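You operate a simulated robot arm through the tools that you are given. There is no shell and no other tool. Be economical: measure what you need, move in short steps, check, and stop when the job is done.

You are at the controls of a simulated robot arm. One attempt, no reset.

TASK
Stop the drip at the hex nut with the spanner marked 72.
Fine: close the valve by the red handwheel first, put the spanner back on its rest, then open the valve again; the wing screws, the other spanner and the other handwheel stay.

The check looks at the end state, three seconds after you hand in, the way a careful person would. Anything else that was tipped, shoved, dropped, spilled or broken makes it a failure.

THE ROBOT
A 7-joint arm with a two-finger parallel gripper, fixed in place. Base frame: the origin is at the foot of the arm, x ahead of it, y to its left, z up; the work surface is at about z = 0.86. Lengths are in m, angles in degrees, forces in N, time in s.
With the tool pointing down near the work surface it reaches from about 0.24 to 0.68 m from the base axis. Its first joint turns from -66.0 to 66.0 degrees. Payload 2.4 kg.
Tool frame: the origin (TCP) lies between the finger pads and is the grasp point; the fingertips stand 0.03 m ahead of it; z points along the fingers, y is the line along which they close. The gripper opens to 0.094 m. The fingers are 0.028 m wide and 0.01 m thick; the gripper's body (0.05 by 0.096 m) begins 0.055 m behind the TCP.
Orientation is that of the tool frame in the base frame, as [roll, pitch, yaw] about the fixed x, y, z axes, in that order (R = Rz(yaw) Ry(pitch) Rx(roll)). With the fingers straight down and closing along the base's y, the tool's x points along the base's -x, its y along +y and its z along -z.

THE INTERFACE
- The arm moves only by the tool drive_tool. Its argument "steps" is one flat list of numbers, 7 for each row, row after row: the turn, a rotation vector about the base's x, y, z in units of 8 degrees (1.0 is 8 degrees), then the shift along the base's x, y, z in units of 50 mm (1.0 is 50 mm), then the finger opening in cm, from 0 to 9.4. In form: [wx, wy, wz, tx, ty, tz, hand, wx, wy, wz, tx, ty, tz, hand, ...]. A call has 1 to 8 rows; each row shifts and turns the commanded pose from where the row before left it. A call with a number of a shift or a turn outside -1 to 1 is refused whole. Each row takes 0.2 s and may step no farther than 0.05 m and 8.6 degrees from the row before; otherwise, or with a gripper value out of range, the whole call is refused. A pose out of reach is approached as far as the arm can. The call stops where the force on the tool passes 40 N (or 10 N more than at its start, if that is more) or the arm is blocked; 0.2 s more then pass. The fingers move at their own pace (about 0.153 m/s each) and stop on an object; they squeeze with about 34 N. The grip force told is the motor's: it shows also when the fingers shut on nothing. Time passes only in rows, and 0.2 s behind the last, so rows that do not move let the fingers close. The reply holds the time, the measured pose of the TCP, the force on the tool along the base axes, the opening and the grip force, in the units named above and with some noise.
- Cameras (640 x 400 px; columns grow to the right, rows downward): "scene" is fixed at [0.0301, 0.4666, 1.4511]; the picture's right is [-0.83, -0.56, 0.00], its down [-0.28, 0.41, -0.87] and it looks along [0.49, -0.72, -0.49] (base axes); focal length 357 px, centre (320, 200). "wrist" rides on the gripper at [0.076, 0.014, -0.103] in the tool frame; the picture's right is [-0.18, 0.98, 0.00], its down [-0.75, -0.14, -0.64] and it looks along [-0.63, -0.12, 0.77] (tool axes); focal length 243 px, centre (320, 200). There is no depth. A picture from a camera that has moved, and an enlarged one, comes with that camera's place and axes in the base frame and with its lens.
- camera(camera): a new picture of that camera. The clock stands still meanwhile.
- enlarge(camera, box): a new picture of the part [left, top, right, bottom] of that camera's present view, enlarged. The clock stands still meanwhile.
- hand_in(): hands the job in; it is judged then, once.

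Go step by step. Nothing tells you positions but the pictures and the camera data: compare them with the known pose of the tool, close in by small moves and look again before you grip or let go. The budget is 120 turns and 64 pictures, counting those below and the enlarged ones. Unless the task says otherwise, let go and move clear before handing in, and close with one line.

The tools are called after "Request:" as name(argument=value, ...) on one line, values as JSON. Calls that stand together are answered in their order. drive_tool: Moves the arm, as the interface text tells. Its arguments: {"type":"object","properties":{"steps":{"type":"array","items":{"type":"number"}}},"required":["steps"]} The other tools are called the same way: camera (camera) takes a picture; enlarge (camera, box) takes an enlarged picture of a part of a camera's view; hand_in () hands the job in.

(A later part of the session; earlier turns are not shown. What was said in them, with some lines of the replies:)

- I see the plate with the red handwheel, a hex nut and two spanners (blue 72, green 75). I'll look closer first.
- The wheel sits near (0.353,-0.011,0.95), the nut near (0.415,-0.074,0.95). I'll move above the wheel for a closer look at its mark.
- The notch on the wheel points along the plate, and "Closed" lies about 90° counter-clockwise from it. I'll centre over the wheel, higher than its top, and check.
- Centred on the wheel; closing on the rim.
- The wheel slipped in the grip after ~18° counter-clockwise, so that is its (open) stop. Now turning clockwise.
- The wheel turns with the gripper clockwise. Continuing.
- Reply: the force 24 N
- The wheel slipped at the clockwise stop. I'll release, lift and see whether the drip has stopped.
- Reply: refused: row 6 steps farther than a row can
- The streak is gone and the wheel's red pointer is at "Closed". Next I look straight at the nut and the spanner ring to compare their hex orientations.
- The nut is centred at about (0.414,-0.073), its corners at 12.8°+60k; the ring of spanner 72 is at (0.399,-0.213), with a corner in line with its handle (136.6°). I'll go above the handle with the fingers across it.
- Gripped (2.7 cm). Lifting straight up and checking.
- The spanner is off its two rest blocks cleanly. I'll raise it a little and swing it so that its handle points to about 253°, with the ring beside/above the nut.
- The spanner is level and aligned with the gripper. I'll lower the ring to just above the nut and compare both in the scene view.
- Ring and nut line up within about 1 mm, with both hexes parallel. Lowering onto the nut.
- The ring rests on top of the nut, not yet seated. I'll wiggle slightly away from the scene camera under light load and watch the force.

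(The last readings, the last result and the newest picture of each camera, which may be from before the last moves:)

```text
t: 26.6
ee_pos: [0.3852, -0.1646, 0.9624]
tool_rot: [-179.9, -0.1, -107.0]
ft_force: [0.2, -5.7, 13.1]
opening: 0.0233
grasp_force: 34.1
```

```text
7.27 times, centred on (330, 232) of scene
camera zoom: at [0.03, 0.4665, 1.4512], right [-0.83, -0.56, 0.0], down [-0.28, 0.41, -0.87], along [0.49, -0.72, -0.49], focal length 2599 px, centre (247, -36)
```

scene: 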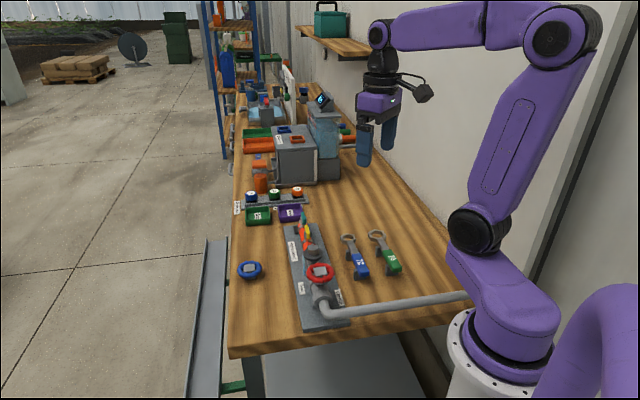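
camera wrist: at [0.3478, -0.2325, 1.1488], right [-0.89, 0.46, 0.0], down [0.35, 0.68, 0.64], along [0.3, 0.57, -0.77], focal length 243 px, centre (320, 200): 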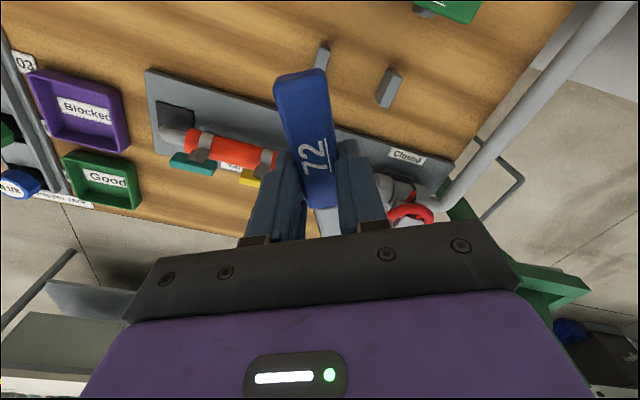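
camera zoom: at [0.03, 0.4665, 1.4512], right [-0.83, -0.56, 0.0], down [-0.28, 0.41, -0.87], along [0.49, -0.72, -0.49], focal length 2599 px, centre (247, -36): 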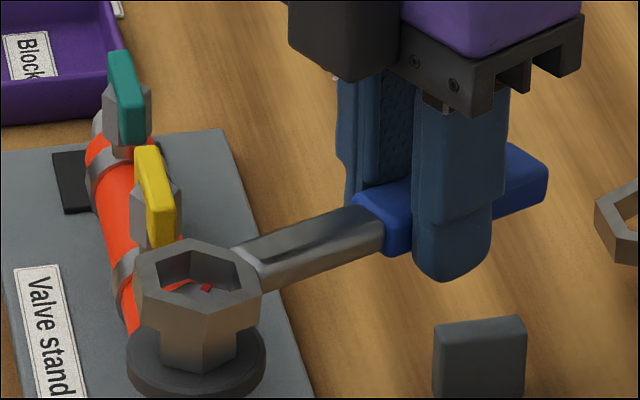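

The spanner has pitched about 8° in the grip under the push. I'll level it by tilting the tool and raising the wrist equally, keeping the ring in place.

Request:
drive_tool(steps=[-0.4785, 0.145, 0, 0, 0, 0.13, 1, -0.4785, 0.145, 0, 0, 0, 0.13, 1, 0, 0, 0, 0, 0, 0, 1])

Request:
enlarge(camera="scene", box=[295, 205, 365, 260])

```text
t: 27.4
ee_pos: [0.3855, -0.1618, 0.9739]
tool_rot: [-179.9, -8.1, -106.8]
ft_force: [-0.3, 0.4, -1.6]
opening: 0.0232
grasp_force: 34.0
```

```text
7.27 times, centred on (330, 232) of scene
camera zoom: at [0.0302, 0.4666, 1.4511], right [-0.83, -0.56, 0.0], down [-0.28, 0.41, -0.87], along [0.49, -0.72, -0.49], focal length 2599 px, centre (247, -36)
```

zoom: 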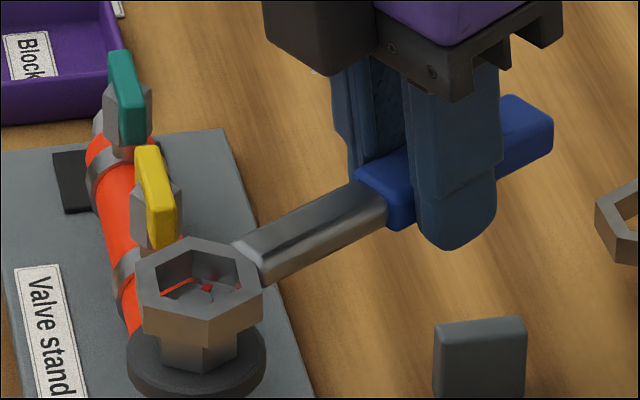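

Request:
enlarge(camera="scene", box=[309, 236, 331, 258])

```text
16.00 times, centred on (320, 247) of scene
camera zoom: at [0.0302, 0.4666, 1.4511], right [-0.83, -0.56, 0.0], down [-0.28, 0.41, -0.87], along [0.49, -0.72, -0.49], focal length 5718 px, centre (320, -552)
```

zoom: 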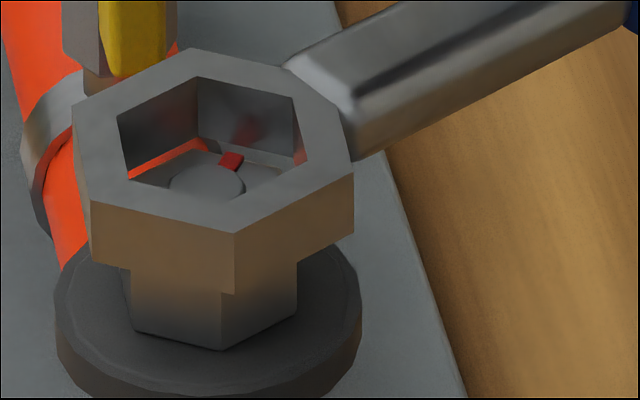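

Level again. Pressing gently to feel the contact.

Request:
drive_tool(steps=[0, 0, 0, 0, 0, -0.03, 1, 0, 0, 0, 0, 0, -0.03, 1, 0, 0, 0, 0, 0, 0, 1])

```text
t: 28.2
ee_pos: [0.3856, -0.1627, 0.9711]
tool_rot: [-179.9, -8.0, -107.0]
ft_force: [-0.8, -0.9, 11.2]
opening: 0.0233
grasp_force: 33.9
```

Request:
drive_tool(steps=[0, 0, 0, 0.0133, 0.009, 0, 1, 0, 0, 0, 0, 0, 0, 1])

```text
t: 28.8
ee_pos: [0.3857, -0.1631, 0.9724]
tool_rot: [180.0, -8.0, -106.9]
ft_force: [-1.2, -2.0, 3.7]
opening: 0.0232
grasp_force: 33.9
```

Request:
drive_tool(steps=[0, 0, 0, 0, 0, -0.04, 1, 0, 0, 0, 0, 0, 0, 1])

Request:
enlarge(camera="scene", box=[309, 236, 331, 258])

```text
t: 29.4
ee_pos: [0.3859, -0.1619, 0.9702]
tool_rot: [-179.9, -7.9, -107.0]
ft_force: [0.8, -3.0, -2.2]
opening: 0.0233
grasp_force: 33.9
```

```text
16.00 times, centred on (320, 247) of scene
camera zoom: at [0.0302, 0.4665, 1.4512], right [-0.83, -0.56, 0.0], down [-0.28, 0.41, -0.87], along [0.49, -0.72, -0.49], focal length 5718 px, centre (320, -552)
```

zoom: 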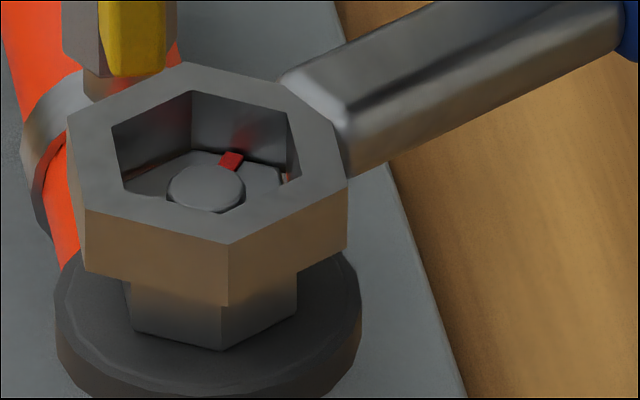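

The ring has begun to slide over the nut with no force. Continuing down.

Request:
drive_tool(steps=[0, 0, 0, 0, 0, -0.05, 1, 0, 0, 0, 0, 0, -0.05, 1, 0, 0, 0, 0, 0, 0, 1])

```text
t: 30.2
ee_pos: [0.3858, -0.1631, 0.9655]
tool_rot: [-180.0, -8.1, -106.8]
ft_force: [-0.3, 0.4, -0.9]
opening: 0.0232
grasp_force: 34.3
```

Request:
drive_tool(steps=[0, 0, 0, 0, 0, -0.05, 1, 0, 0, 0, 0, 0, -0.05, 1, 0, 0, 0, 0, 0, 0, 1])

Request:
enlarge(camera="scene", box=[300, 220, 340, 260])

```text
t: 31.0
ee_pos: [0.3856, -0.1634, 0.9601]
tool_rot: [-179.8, -8.0, -107.0]
ft_force: [3.0, -1.7, -0.2]
opening: 0.0232
grasp_force: 34.3
```

```text
10.00 times, centred on (320, 240) of scene
camera zoom: at [0.0302, 0.4666, 1.4511], right [-0.83, -0.56, 0.0], down [-0.28, 0.41, -0.87], along [0.49, -0.72, -0.49], focal length 3574 px, centre (320, -200)
```

zoom: 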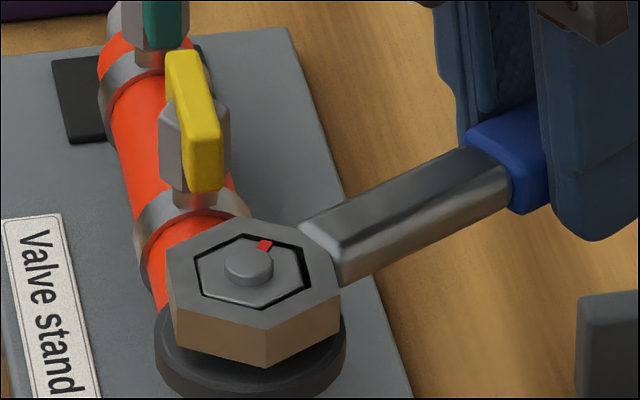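

The spanner is seated flush on the nut. Now I turn it clockwise about the nut, in small arcs.

Request:
drive_tool(steps=[0, 0, -1, -0.244, 0.094, 0, 1, 0, 0, -1, -0.228, 0.128, 0, 1, 0, 0, 0, 0, 0, 0, 1])

Request:
enlarge(camera="scene", box=[300, 220, 350, 260])

```text
t: 31.8
ee_pos: [0.3623, -0.1521, 0.9604]
tool_rot: [-180.0, -8.0, -123.2]
ft_force: [7.5, -9.0, 3.1]
opening: 0.0234
grasp_force: 33.9
```

```text
10.00 times, centred on (325, 240) of scene
camera zoom: at [0.0303, 0.4663, 1.4512], right [-0.83, -0.56, 0.0], down [-0.28, 0.41, -0.87], along [0.49, -0.72, -0.49], focal length 3574 px, centre (270, -200)
```

zoom: 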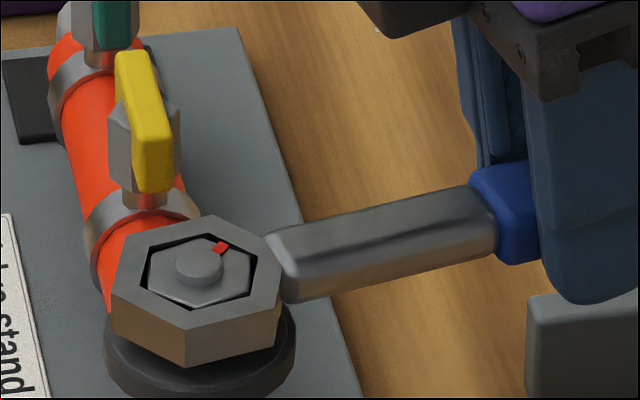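

Request:
drive_tool(steps=[0, 0, -1, -0.21, 0.158, 0, 1, 0, 0, -1, -0.184, 0.186, 0, 1, 0, 0, 0, 0, 0, 0, 1])

```text
t: 32.6
ee_pos: [0.3414, -0.1336, 0.9604]
tool_rot: [180.0, -8.0, -139.1]
ft_force: [3.0, -13.4, 2.3]
opening: 0.0237
grasp_force: 34.4
```

Request:
drive_tool(steps=[0, 0, -1, -0.156, 0.21, 0, 1, 0, 0, 0, 0, 0, 0, 1])

Request:
enlarge(camera="scene", box=[300, 220, 350, 260])

```text
t: 33.2
ee_pos: [0.3337, -0.1238, 0.9594]
tool_rot: [-180.0, -8.0, -147.0]
ft_force: [1.6, -9.8, 1.2]
opening: 0.0239
grasp_force: 34.1
```

```text
10.00 times, centred on (325, 240) of scene
camera zoom: at [0.0302, 0.4663, 1.4512], right [-0.83, -0.56, 0.0], down [-0.28, 0.41, -0.87], along [0.49, -0.72, -0.49], focal length 3574 px, centre (270, -200)
```

zoom: 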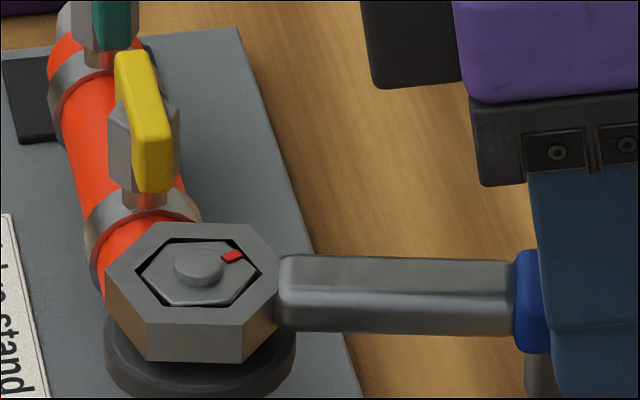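

The nut's red mark turns along. Continuing clockwise.

Request:
drive_tool(steps=[0, 0, -1, -0.126, 0.23, 0, 1, 0, 0, -1, -0.094, 0.246, 0, 1, 0, 0, 0, 0, 0, 0, 1])

```text
t: 34.0
ee_pos: [0.3236, -0.1003, 0.9592]
tool_rot: [179.9, -7.9, -162.9]
ft_force: [7.7, -4.1, -2.7]
opening: 0.0236
grasp_force: 34.0
```

Request:
drive_tool(steps=[0, 0, -1, -0.058, 0.254, 0, 1, 0, 0, 0, 0, 0, 0, 1])

Request:
enlarge(camera="scene", box=[295, 215, 365, 270])

```text
t: 34.6
ee_pos: [0.3212, -0.0886, 0.9588]
tool_rot: [-179.9, -7.8, -170.9]
ft_force: [11.3, -2.7, 3.1]
opening: 0.0234
grasp_force: 33.7
```

```text
7.27 times, centred on (330, 242) of scene
camera zoom: at [0.0304, 0.4665, 1.4512], right [-0.83, -0.56, 0.0], down [-0.28, 0.41, -0.87], along [0.49, -0.72, -0.49], focal length 2599 px, centre (247, -109)
```

zoom: 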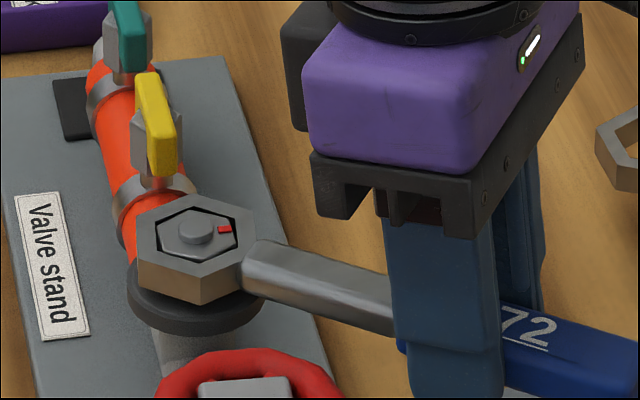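

Request:
drive_tool(steps=[0, 0, -1, -0.022, 0.262, 0, 1, 0, 0, 0, 0, 0, 0, 1])

Request:
enlarge(camera="scene", box=[295, 215, 365, 270])

```text
t: 35.2
ee_pos: [0.3205, -0.0758, 0.9605]
tool_rot: [-180.0, -7.8, -179.0]
ft_force: [14.0, -22.6, -8.6]
opening: 0.0235
grasp_force: 34.4
```

```text
7.27 times, centred on (330, 242) of scene
camera zoom: at [0.0307, 0.4659, 1.4513], right [-0.83, -0.56, 0.0], down [-0.28, 0.41, -0.87], along [0.49, -0.72, -0.49], focal length 2599 px, centre (247, -109)
```

zoom: 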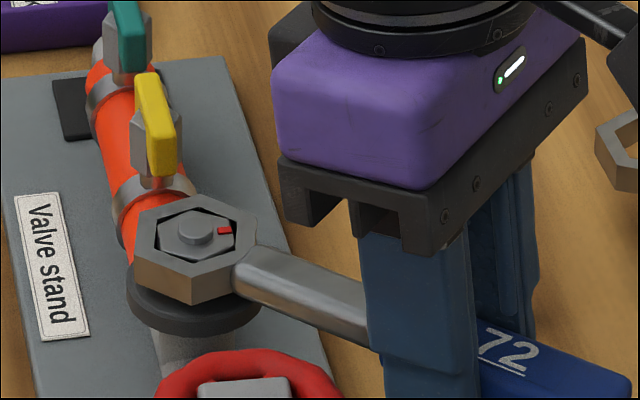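

Resistance has risen and the mark no longer moves: the nut is coming up tight. One small extra push to confirm.

Request:
drive_tool(steps=[0, 0, -0.375, 0, 0.098, 0, 1, 0, 0, 0, 0, 0, 0, 1])

```text
t: 35.8
ee_pos: [0.3203, -0.0711, 0.9603]
tool_rot: [-179.9, -7.6, 178.1]
ft_force: [8.4, -36.0, 3.9]
opening: 0.0233
grasp_force: 34.4
```

Tight (36 N). Backing off 11° into the play, then lifting straight up.

Request:
drive_tool(steps=[0, 0, 0.375, 0, -0.098, 0, 1, 0, 0, 1, 0.022, -0.262, 0, 1, 0, 0, 0, 0, 0, 0, 1, 0, 0, 0, 0, 0, 0.1, 1, 0, 0, 0, 0, 0, 0, 1])

Request:
enlarge(camera="scene", box=[295, 215, 365, 270])

```text
t: 37.0
ee_pos: [0.32, -0.0883, 0.9649]
tool_rot: [179.9, -8.1, -170.8]
ft_force: [9.2, -4.8, -8.2]
opening: 0.0233
grasp_force: 33.9
```

```text
7.27 times, centred on (330, 242) of scene
camera zoom: at [0.0305, 0.4665, 1.4512], right [-0.83, -0.56, 0.0], down [-0.28, 0.41, -0.87], along [0.49, -0.72, -0.49], focal length 2599 px, centre (247, -109)
```

zoom: 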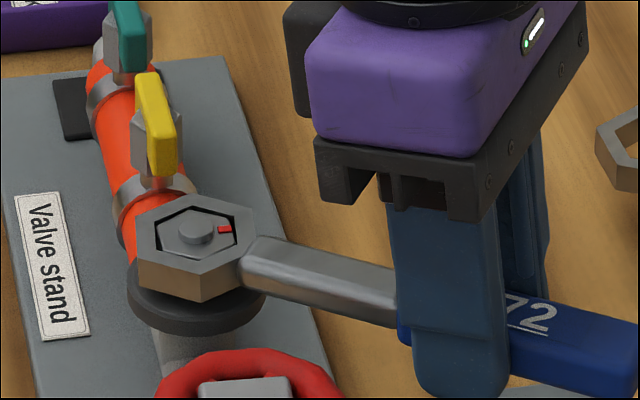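

Request:
drive_tool(steps=[0, 0, 0, 0.03, -0.012, 0, 1, 0, 0, 0, 0, 0, 0.06, 1, 0, 0, 0, 0, 0, 0.06, 1, 0, 0, 0, 0, 0, 0, 1])

```text
t: 38.0
ee_pos: [0.3204, -0.0881, 0.9711]
tool_rot: [180.0, -8.2, -171.0]
ft_force: [-8.9, -1.7, -3.1]
opening: 0.0232
grasp_force: 33.8
```

Request:
drive_tool(steps=[0, 0, 0, -0.015, -0.004, 0, 1, 0, 0, 0, 0, 0, 0.08, 1, 0, 0, 0, 0, 0, 0.1, 1, 0, 0, 0, 0, 0, 0, 1])

Request:
enlarge(camera="scene", box=[295, 215, 365, 270])

```text
t: 39.0
ee_pos: [0.3229, -0.0878, 0.9806]
tool_rot: [180.0, -7.8, -170.9]
ft_force: [-0.1, -0.4, -1.6]
opening: 0.0229
grasp_force: 33.5
```

```text
7.27 times, centred on (330, 242) of scene
camera zoom: at [0.0302, 0.4666, 1.4511], right [-0.83, -0.56, 0.0], down [-0.28, 0.41, -0.87], along [0.49, -0.72, -0.49], focal length 2599 px, centre (247, -109)
```

zoom: 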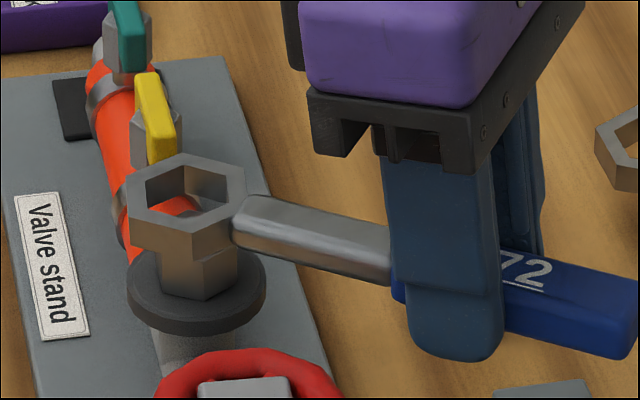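

Free of the nut. Lifting higher and swinging back above the rest.

Request:
drive_tool(steps=[0, 0, 0, 0, -0.1, 0.6, 1, 0, 0, -1, 0.04, -0.2, 0.6, 1, 0, 0, -1, 0.04, -0.2, 0, 1, 0, 0, -1, 0.04, -0.2, 0, 1, 0, 0, -1, 0.04, -0.2, 0, 1, 0, 0, -1, 0.04, -0.2, 0, 1, 0, 0, -1, 0.038, -0.144, 0, 1, 0, 0, -0.54, 0, 0, 0, 1])

Request:
drive_tool(steps=[0, 0, 0, 0, 0, -0.6, 1, 0, 0, 0, 0, 0, -0.6, 1, 0, 0, 0, 0, 0, 0, 1])

Request:
enlarge(camera="scene", box=[320, 190, 420, 290])

```text
t: 40.8
ee_pos: [0.3348, -0.1509, 1.0396]
tool_rot: [180.0, -8.0, 136.7]
ft_force: [-0.5, 0.2, -1.7]
opening: 0.0231
grasp_force: 34.2
```

```text
t: 41.6
ee_pos: [0.334, -0.1488, 0.98]
tool_rot: [-180.0, -8.0, 136.9]
ft_force: [0.7, 0.9, -0.2]
opening: 0.0232
grasp_force: 33.1
```

```text
4.00 times, centred on (370, 240) of scene
camera zoom: at [0.0302, 0.4666, 1.4511], right [-0.83, -0.56, 0.0], down [-0.28, 0.41, -0.87], along [0.49, -0.72, -0.49], focal length 1430 px, centre (120, 40)
```

zoom: 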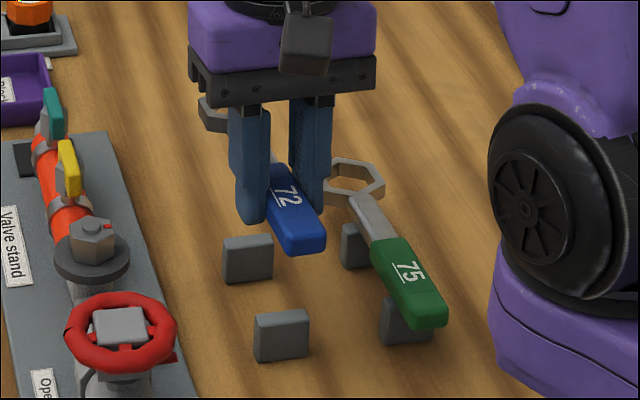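

Above the rest and level. Lowering onto the blocks.

Request:
drive_tool(steps=[0, 0, 0, 0, 0, -0.6, 1, 0, 0, 0, 0, 0, -0.5, 1, 0, 0, 0, 0, 0, -0.2, 1, 0, 0, 0, 0, 0, 0, 1])

Request:
enlarge(camera="scene", box=[330, 200, 410, 280])

```text
t: 42.4
ee_pos: [0.3334, -0.1497, 0.9173]
tool_rot: [-179.9, -8.1, 136.8]
ft_force: [-3.3, 0.7, 13.8]
opening: 0.0233
grasp_force: 34.1
stopped in row 4: the force on the tool passed its limit (the readings are from after the stop); the commanded pose is now the measured one
```

```text
5.00 times, centred on (370, 240) of scene
camera zoom: at [0.0299, 0.4666, 1.4511], right [-0.83, -0.56, 0.0], down [-0.28, 0.41, -0.87], along [0.49, -0.72, -0.49], focal length 1787 px, centre (70, 0)
```

zoom: 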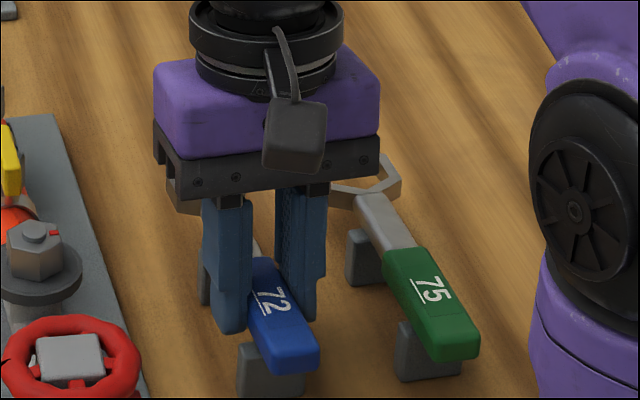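

Contact came about 8 mm early, so the ring side is slightly low. I'll tip the handle side down about that contact and feel for the second block.

Request:
drive_tool(steps=[0, 0, 0, 0, 0, 0.02, 1, -0.17, -0.18, 0, 0, 0, -0.03, 1, -0.17, -0.18, 0, 0, 0, -0.03, 1, 0, 0, 0, 0, 0, 0, 1])

```text
t: 43.1
ee_pos: [0.3352, -0.1496, 0.9183]
tool_rot: [179.9, -5.8, 136.7]
ft_force: [-2.3, 2.2, 11.1]
opening: 0.023
grasp_force: 34.1
stopped in row 3: the force on the tool passed its limit (the readings are from after the stop); the commanded pose is now the measured one
```

Request:
camera(camera="wrist")

```text
6 pictures are left
camera wrist: at [0.2969, -0.0946, 1.0299], right [0.81, 0.59, -0.02], down [0.5, -0.66, 0.56], along [0.32, -0.46, -0.83], focal length 243 px, centre (320, 200)
```

wrist: 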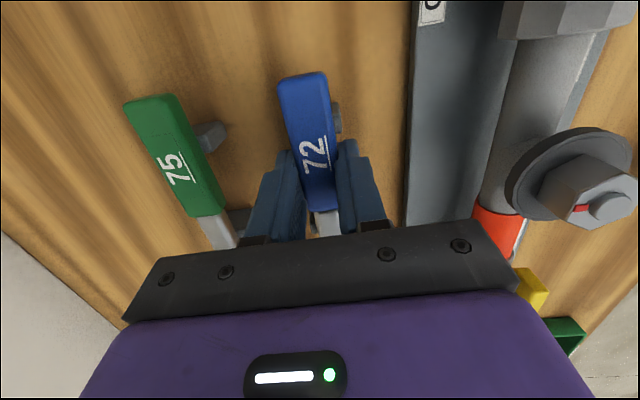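

I now see it: the closed fingertips stand on the rear rest block (the first grip had straddled it). I'll lift, shift 20 mm towards the ring side so the fingers pass between the blocks, and set down there first.

Request:
drive_tool(steps=[0, 0, 0, 0, 0, 0.3, 1, 0.189, 0.2, 0, 0.15, -0.137, 0, 1, 0, 0, 0, 0.141, -0.137, 0, 1, 0, 0, 0, 0, 0, -0.25, 1, 0, 0, 0, 0, 0, -0.15, 1, 0, 0, 0, 0, 0, 0, 1])

```text
t: 44.5
ee_pos: [0.3476, -0.164, 0.9141]
tool_rot: [180.0, -7.9, 136.7]
ft_force: [-0.6, -0.1, -0.9]
opening: 0.0233
grasp_force: 34.0
```

Clear now, below the earlier contact height. Down in small steps to feel the blocks.

Request:
drive_tool(steps=[0, 0, 0, 0, 0, -0.06, 1, 0, 0, 0, 0, 0, -0.04, 1, 0, 0, 0, 0, 0, 0, 1])

```text
t: 45.1
ee_pos: [0.3484, -0.1635, 0.91]
tool_rot: [180.0, -7.8, 136.7]
ft_force: [-2.5, 1.7, 10.7]
opening: 0.0231
grasp_force: 33.9
stopped in row 2: the force on the tool passed its limit (the readings are from after the stop); the commanded pose is now the measured one
```

Contact at the expected height. Releasing a little and looking.

Request:
drive_tool(steps=[0, 0, 0, 0, 0, 0.02, 1, 0, 0, 0, 0, 0, 0, 4.5, 0, 0, 0, 0, 0, 0, 4.5, 0, 0, 0, 0, 0, 0, 4.5])

Request:
enlarge(camera="scene", box=[330, 200, 410, 280])

```text
t: 46.1
ee_pos: [0.3493, -0.164, 0.9109]
tool_rot: [179.9, -7.9, 136.7]
ft_force: [-0.1, -0.6, -0.9]
opening: 0.0448
grasp_force: 0.0
```

```text
5.00 times, centred on (370, 240) of scene
camera zoom: at [0.0301, 0.4666, 1.4511], right [-0.83, -0.56, 0.0], down [-0.28, 0.41, -0.87], along [0.49, -0.72, -0.49], focal length 1787 px, centre (70, 0)
```

zoom: 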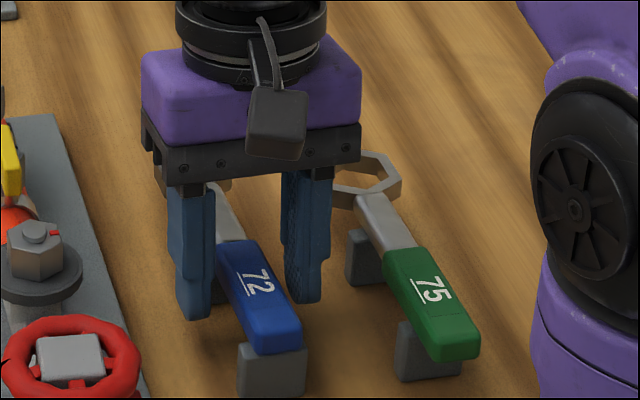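

The spanner lies on both blocks, but about 18 mm too far forward. I'll straighten the tool, regrip slightly nearer the ring (between the blocks), and slide it back.

Request:
drive_tool(steps=[-0.34, -0.362, 0, 0.09, -0.085, 0, 4.5, -0.34, -0.362, 0, 0.085, -0.08, -0.02, 4.5, 0, 0, 0, 0, 0, 0, 4.5, 0, 0, 0, 0, 0, 0, 1, 0, 0, 0, 0, 0, 0, 1, 0, 0, 0, 0, 0, 0, 1])

```text
t: 47.5
ee_pos: [0.3569, -0.1741, 0.9103]
tool_rot: [179.9, 0.1, 136.5]
ft_force: [-18.9, -19.5, 0.4]
opening: 0.0318
grasp_force: 45.3
```

Something fixed is in the grip. Opening at once and looking.

Request:
drive_tool(steps=[0, 0, 0, 0, 0, 0, 4.5, 0, 0, 0, 0, 0, 0, 4.5])

Request:
enlarge(camera="wrist", box=[220, 60, 420, 250])

```text
t: 48.1
ee_pos: [0.3592, -0.1722, 0.9101]
tool_rot: [179.8, 0.1, 136.9]
ft_force: [-0.5, -0.1, -0.3]
opening: 0.0452
grasp_force: 0.0
```

```text
2.11 times, centred on (320, 155) of wrist
camera zoom: at [0.3135, -0.1094, 1.0143], right [0.81, 0.59, 0.0], down [0.45, -0.62, 0.64], along [0.38, -0.52, -0.76], focal length 511 px, centre (320, 295)
```

zoom: 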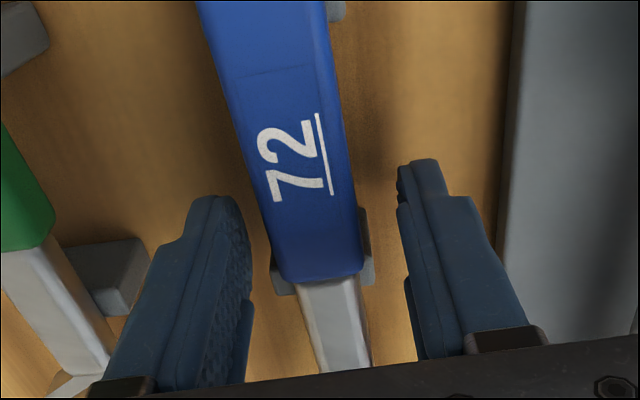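

The front block is only ~2 cm ahead of the fingers. I'll move 7 mm back, regrip between the blocks, lift 3 mm, shift 19 mm and set down.

Request:
drive_tool(steps=[0, 0, 0, -0.102, 0.096, 0, 4.5, 0, 0, 0, 0, 0, 0, 4.5, 0, 0, 0, 0, 0, 0, 1, 0, 0, 0, 0, 0, 0, 1, 0, 0, 0, 0, 0, 0, 1])

```text
t: 49.3
ee_pos: [0.3535, -0.1665, 0.9103]
tool_rot: [179.9, 0.2, 136.7]
ft_force: [0.3, 0.4, 0.1]
opening: 0.0234
grasp_force: 34.1
```

Clean grip (2.3 cm). Lift 4 mm, shift, lower.

Request:
drive_tool(steps=[0, 0, 0, 0, 0, 0.08, 1, 0, 0, 0, -0.14, 0.13, 0, 1, 0, 0, 0, -0.137, 0.131, 0, 1, 0, 0, 0, 0, 0, 0, 1, 0, 0, 0, 0, 0, -0.06, 1, 0, 0, 0, 0, 0, -0.02, 1, 0, 0, 0, 0, 0, 0, 1])

```text
t: 50.9
ee_pos: [0.3396, -0.1548, 0.9109]
tool_rot: [179.9, 0.1, 136.7]
ft_force: [-3.1, 0.5, 12.6]
opening: 0.0232
grasp_force: 33.6
```

Request:
drive_tool(steps=[0, 0, 0, 0, 0, 0.01, 1, 0, 0, 0, 0, 0, 0, 4.5, 0, 0, 0, 0, 0, 0, 4.5, 0, 0, 0, 0, 0, 0.4, 4.5, 0, 0, 0, 0, 0, 0.8, 4.5, 0, 0, 0, 0, 0, 0.8, 5, 0, 0, 0, 0.2, 0.7, 0.3, 7])

Request:
camera(camera="scene")

```text
t: 52.5
ee_pos: [0.3468, -0.1195, 1.0263]
tool_rot: [179.8, 0.1, 136.6]
ft_force: [0.4, -0.3, 0.3]
opening: 0.0696
grasp_force: 0.0
```

```text
3 pictures are left
```

scene: 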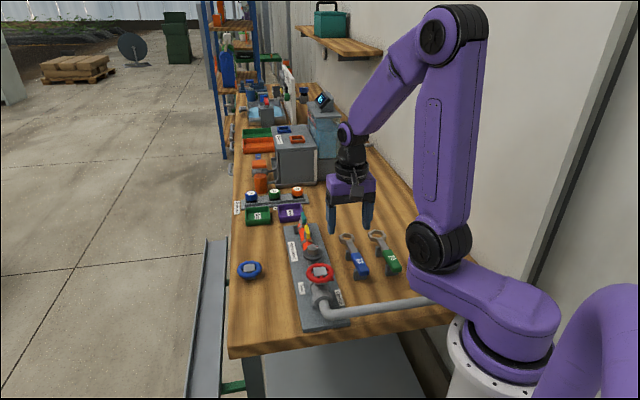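

The spanner is back on its blocks as at the start. Now over the red wheel, turned for the opening stroke.

Request:
drive_tool(steps=[0, 0, -1, 0.01, 0.275, 0.1, 9.4, 0, 0, -1, 0.01, 0.275, 0, 9.4, 0, 0, -1, 0.01, 0.275, 0, 9.4, 0, 0, -1, 0.01, 0.275, 0, 9.4, 0, 0, -1, 0.01, 0.275, 0, 9.4, 0, 0, -1, 0.01, 0.275, 0, 9.4, 0, 0, -1, 0.01, 0.275, 0, 9.4, 0, 0, -1, 0.02, 0.275, 0, 9.4])

Request:
drive_tool(steps=[0, 0, 0, 0, 0, 0, 9.4])

```text
t: 54.3
ee_pos: [0.3525, -0.0089, 1.0299]
tool_rot: [179.9, 0.2, 72.6]
ft_force: [0.2, -0.4, 0.1]
opening: 0.0939
grasp_force: 0.0
```

```text
t: 54.7
ee_pos: [0.3535, -0.0083, 1.0308]
tool_rot: [179.8, 0.3, 72.6]
ft_force: [-0.4, -0.1, 1.3]
opening: 0.0941
grasp_force: 0.1
```

Request:
drive_tool(steps=[0, 0, 0, -0.03, -0.01, -0.5, 9.4, 0, 0, 0, 0, 0, -0.6, 9.4, 0, 0, 0, 0, 0, -0.22, 9.4, 0, 0, 0, 0, 0, 0, 5, 0, 0, 0, 0, 0, 0, 5, 0, 0, 0, 0, 0, 0, 5])

```text
t: 56.1
ee_pos: [0.3513, -0.0095, 0.9653]
tool_rot: [180.0, 0.2, 72.7]
ft_force: [-3.5, 0.4, -2.7]
opening: 0.0571
grasp_force: 34.1
```

Gripped the rim. Turning counter-clockwise to open.

Request:
drive_tool(steps=[0, 0, 1, 0, 0, 0, 5, 0, 0, 1, 0, 0, 0, 5, 0, 0, 1, 0, 0, 0, 5, 0, 0, 1, 0, 0, 0, 5, 0, 0, 1, 0, 0, 0, 5, 0, 0, 1, 0, 0, 0, 5, 0, 0, 1, 0, 0, 0, 5, 0, 0, 1, 0, 0, 0, 5])

Request:
drive_tool(steps=[0, 0, 1, 0, 0, 0, 5, 0, 0, 1, 0, 0, 0, 5, 0, 0, 1, 0, 0, 0, 5, 0, 0, 1, 0, 0, 0, 5, 0, 0, 1, 0, 0, 0, 5, 0, 0, 1, 0, 0, 0, 5, 0, 0, 1, 0, 0, 0, 5, 0, 0, 1, 0, 0, 0, 5])

Request:
enlarge(camera="wrist", box=[250, 90, 390, 230])

```text
t: 57.9
ee_pos: [0.3515, -0.0085, 0.9637]
tool_rot: [-179.9, 0.1, 136.9]
ft_force: [-9.7, -0.9, -1.2]
opening: 0.0567
grasp_force: 34.4
```

```text
t: 59.7
ee_pos: [0.3537, -0.0086, 0.9665]
tool_rot: [-180.0, 0.6, -159.2]
ft_force: [0.6, -7.8, -3.7]
opening: 0.0573
grasp_force: 33.9
```

```text
2.86 times, centred on (320, 160) of wrist
camera zoom: at [0.278, -0.023, 1.0698], right [-0.18, 0.98, 0.0], down [0.75, 0.13, 0.65], along [0.64, 0.12, -0.76], focal length 693 px, centre (320, 314)
```

zoom: 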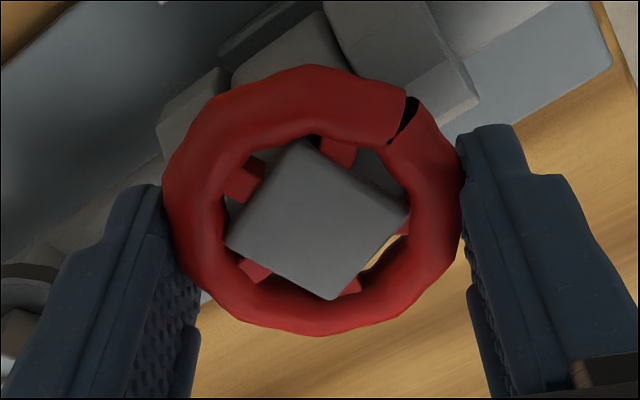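

The notch is at about 148°, the open stop found at the beginning. Releasing, lifting and moving clear.

Request:
drive_tool(steps=[0, 0, 0, 0, 0, 0, 9.4, 0, 0, 0, 0, 0, 0, 9.4, 0, 0, 0, 0, 0, 0.8, 9.4, 0, 0, 0, 0, 0, 0.9, 9.4, 0, 0, 0, 0, 0, 0.9, 9.4, 0, 0, 0, 0, -0.9, 0.3, 9.4, 0, 0, 0, 0, -0.9, 0.3, 9.4, 0, 0, 0, 0, -0.9, 0, 9.4])

Request:
enlarge(camera="scene", box=[270, 200, 410, 310])

```text
t: 61.5
ee_pos: [0.3527, -0.1439, 1.125]
tool_rot: [179.9, 0.2, -159.3]
ft_force: [-0.3, -1.0, -0.2]
opening: 0.0936
grasp_force: 0.0
```

```text
3.64 times, centred on (340, 255) of scene
camera zoom: at [0.0301, 0.4666, 1.4511], right [-0.83, -0.56, 0.0], down [-0.28, 0.41, -0.87], along [0.49, -0.72, -0.49], focal length 1300 px, centre (247, 0)
```

zoom: 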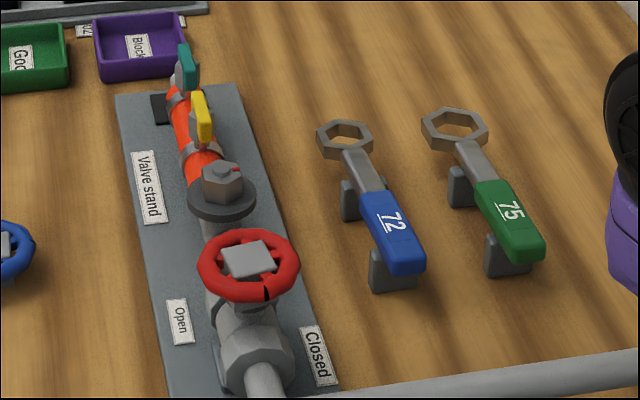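

The valve is open, the spanner is on its rest, and no streak shows. I'll wait a moment and check once more for a drip.

Request:
drive_tool(steps=[0, 0, 0, 0, 0, 0, 9.4, 0, 0, 0, 0, 0, 0, 9.4, 0, 0, 0, 0, 0, 0, 9.4, 0, 0, 0, 0, 0, 0, 9.4, 0, 0, 0, 0, 0, 0, 9.4, 0, 0, 0, 0, 0, 0, 9.4, 0, 0, 0, 0, 0, 0, 9.4, 0, 0, 0, 0, 0, 0, 9.4])

Request:
enlarge(camera="scene", box=[275, 215, 345, 285])

```text
t: 63.3
ee_pos: [0.3525, -0.1437, 1.1244]
tool_rot: [179.9, 0.2, -159.3]
ft_force: [0.7, -0.4, 0.1]
opening: 0.0939
grasp_force: 0.0
```

```text
5.71 times, centred on (310, 250) of scene
camera zoom: at [0.0301, 0.4666, 1.4511], right [-0.83, -0.56, 0.0], down [-0.28, 0.41, -0.87], along [0.49, -0.72, -0.49], focal length 2042 px, centre (377, -86)
```

zoom: 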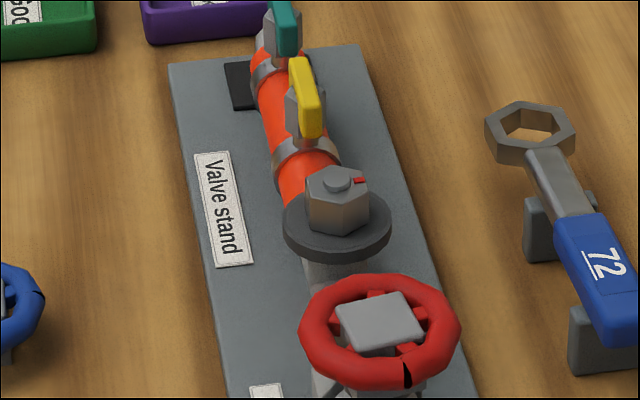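

The valve is open, the nut is dry, and everything is in place, so I'm handing in.

Request:
hand_in()

```text
The job is handed in.
```

The drip is stopped: I closed the valve, tightened the nut with spanner 72 until it would turn no further, laid the spanner back on its rest and opened the valve again, and about two seconds later no drip showed.
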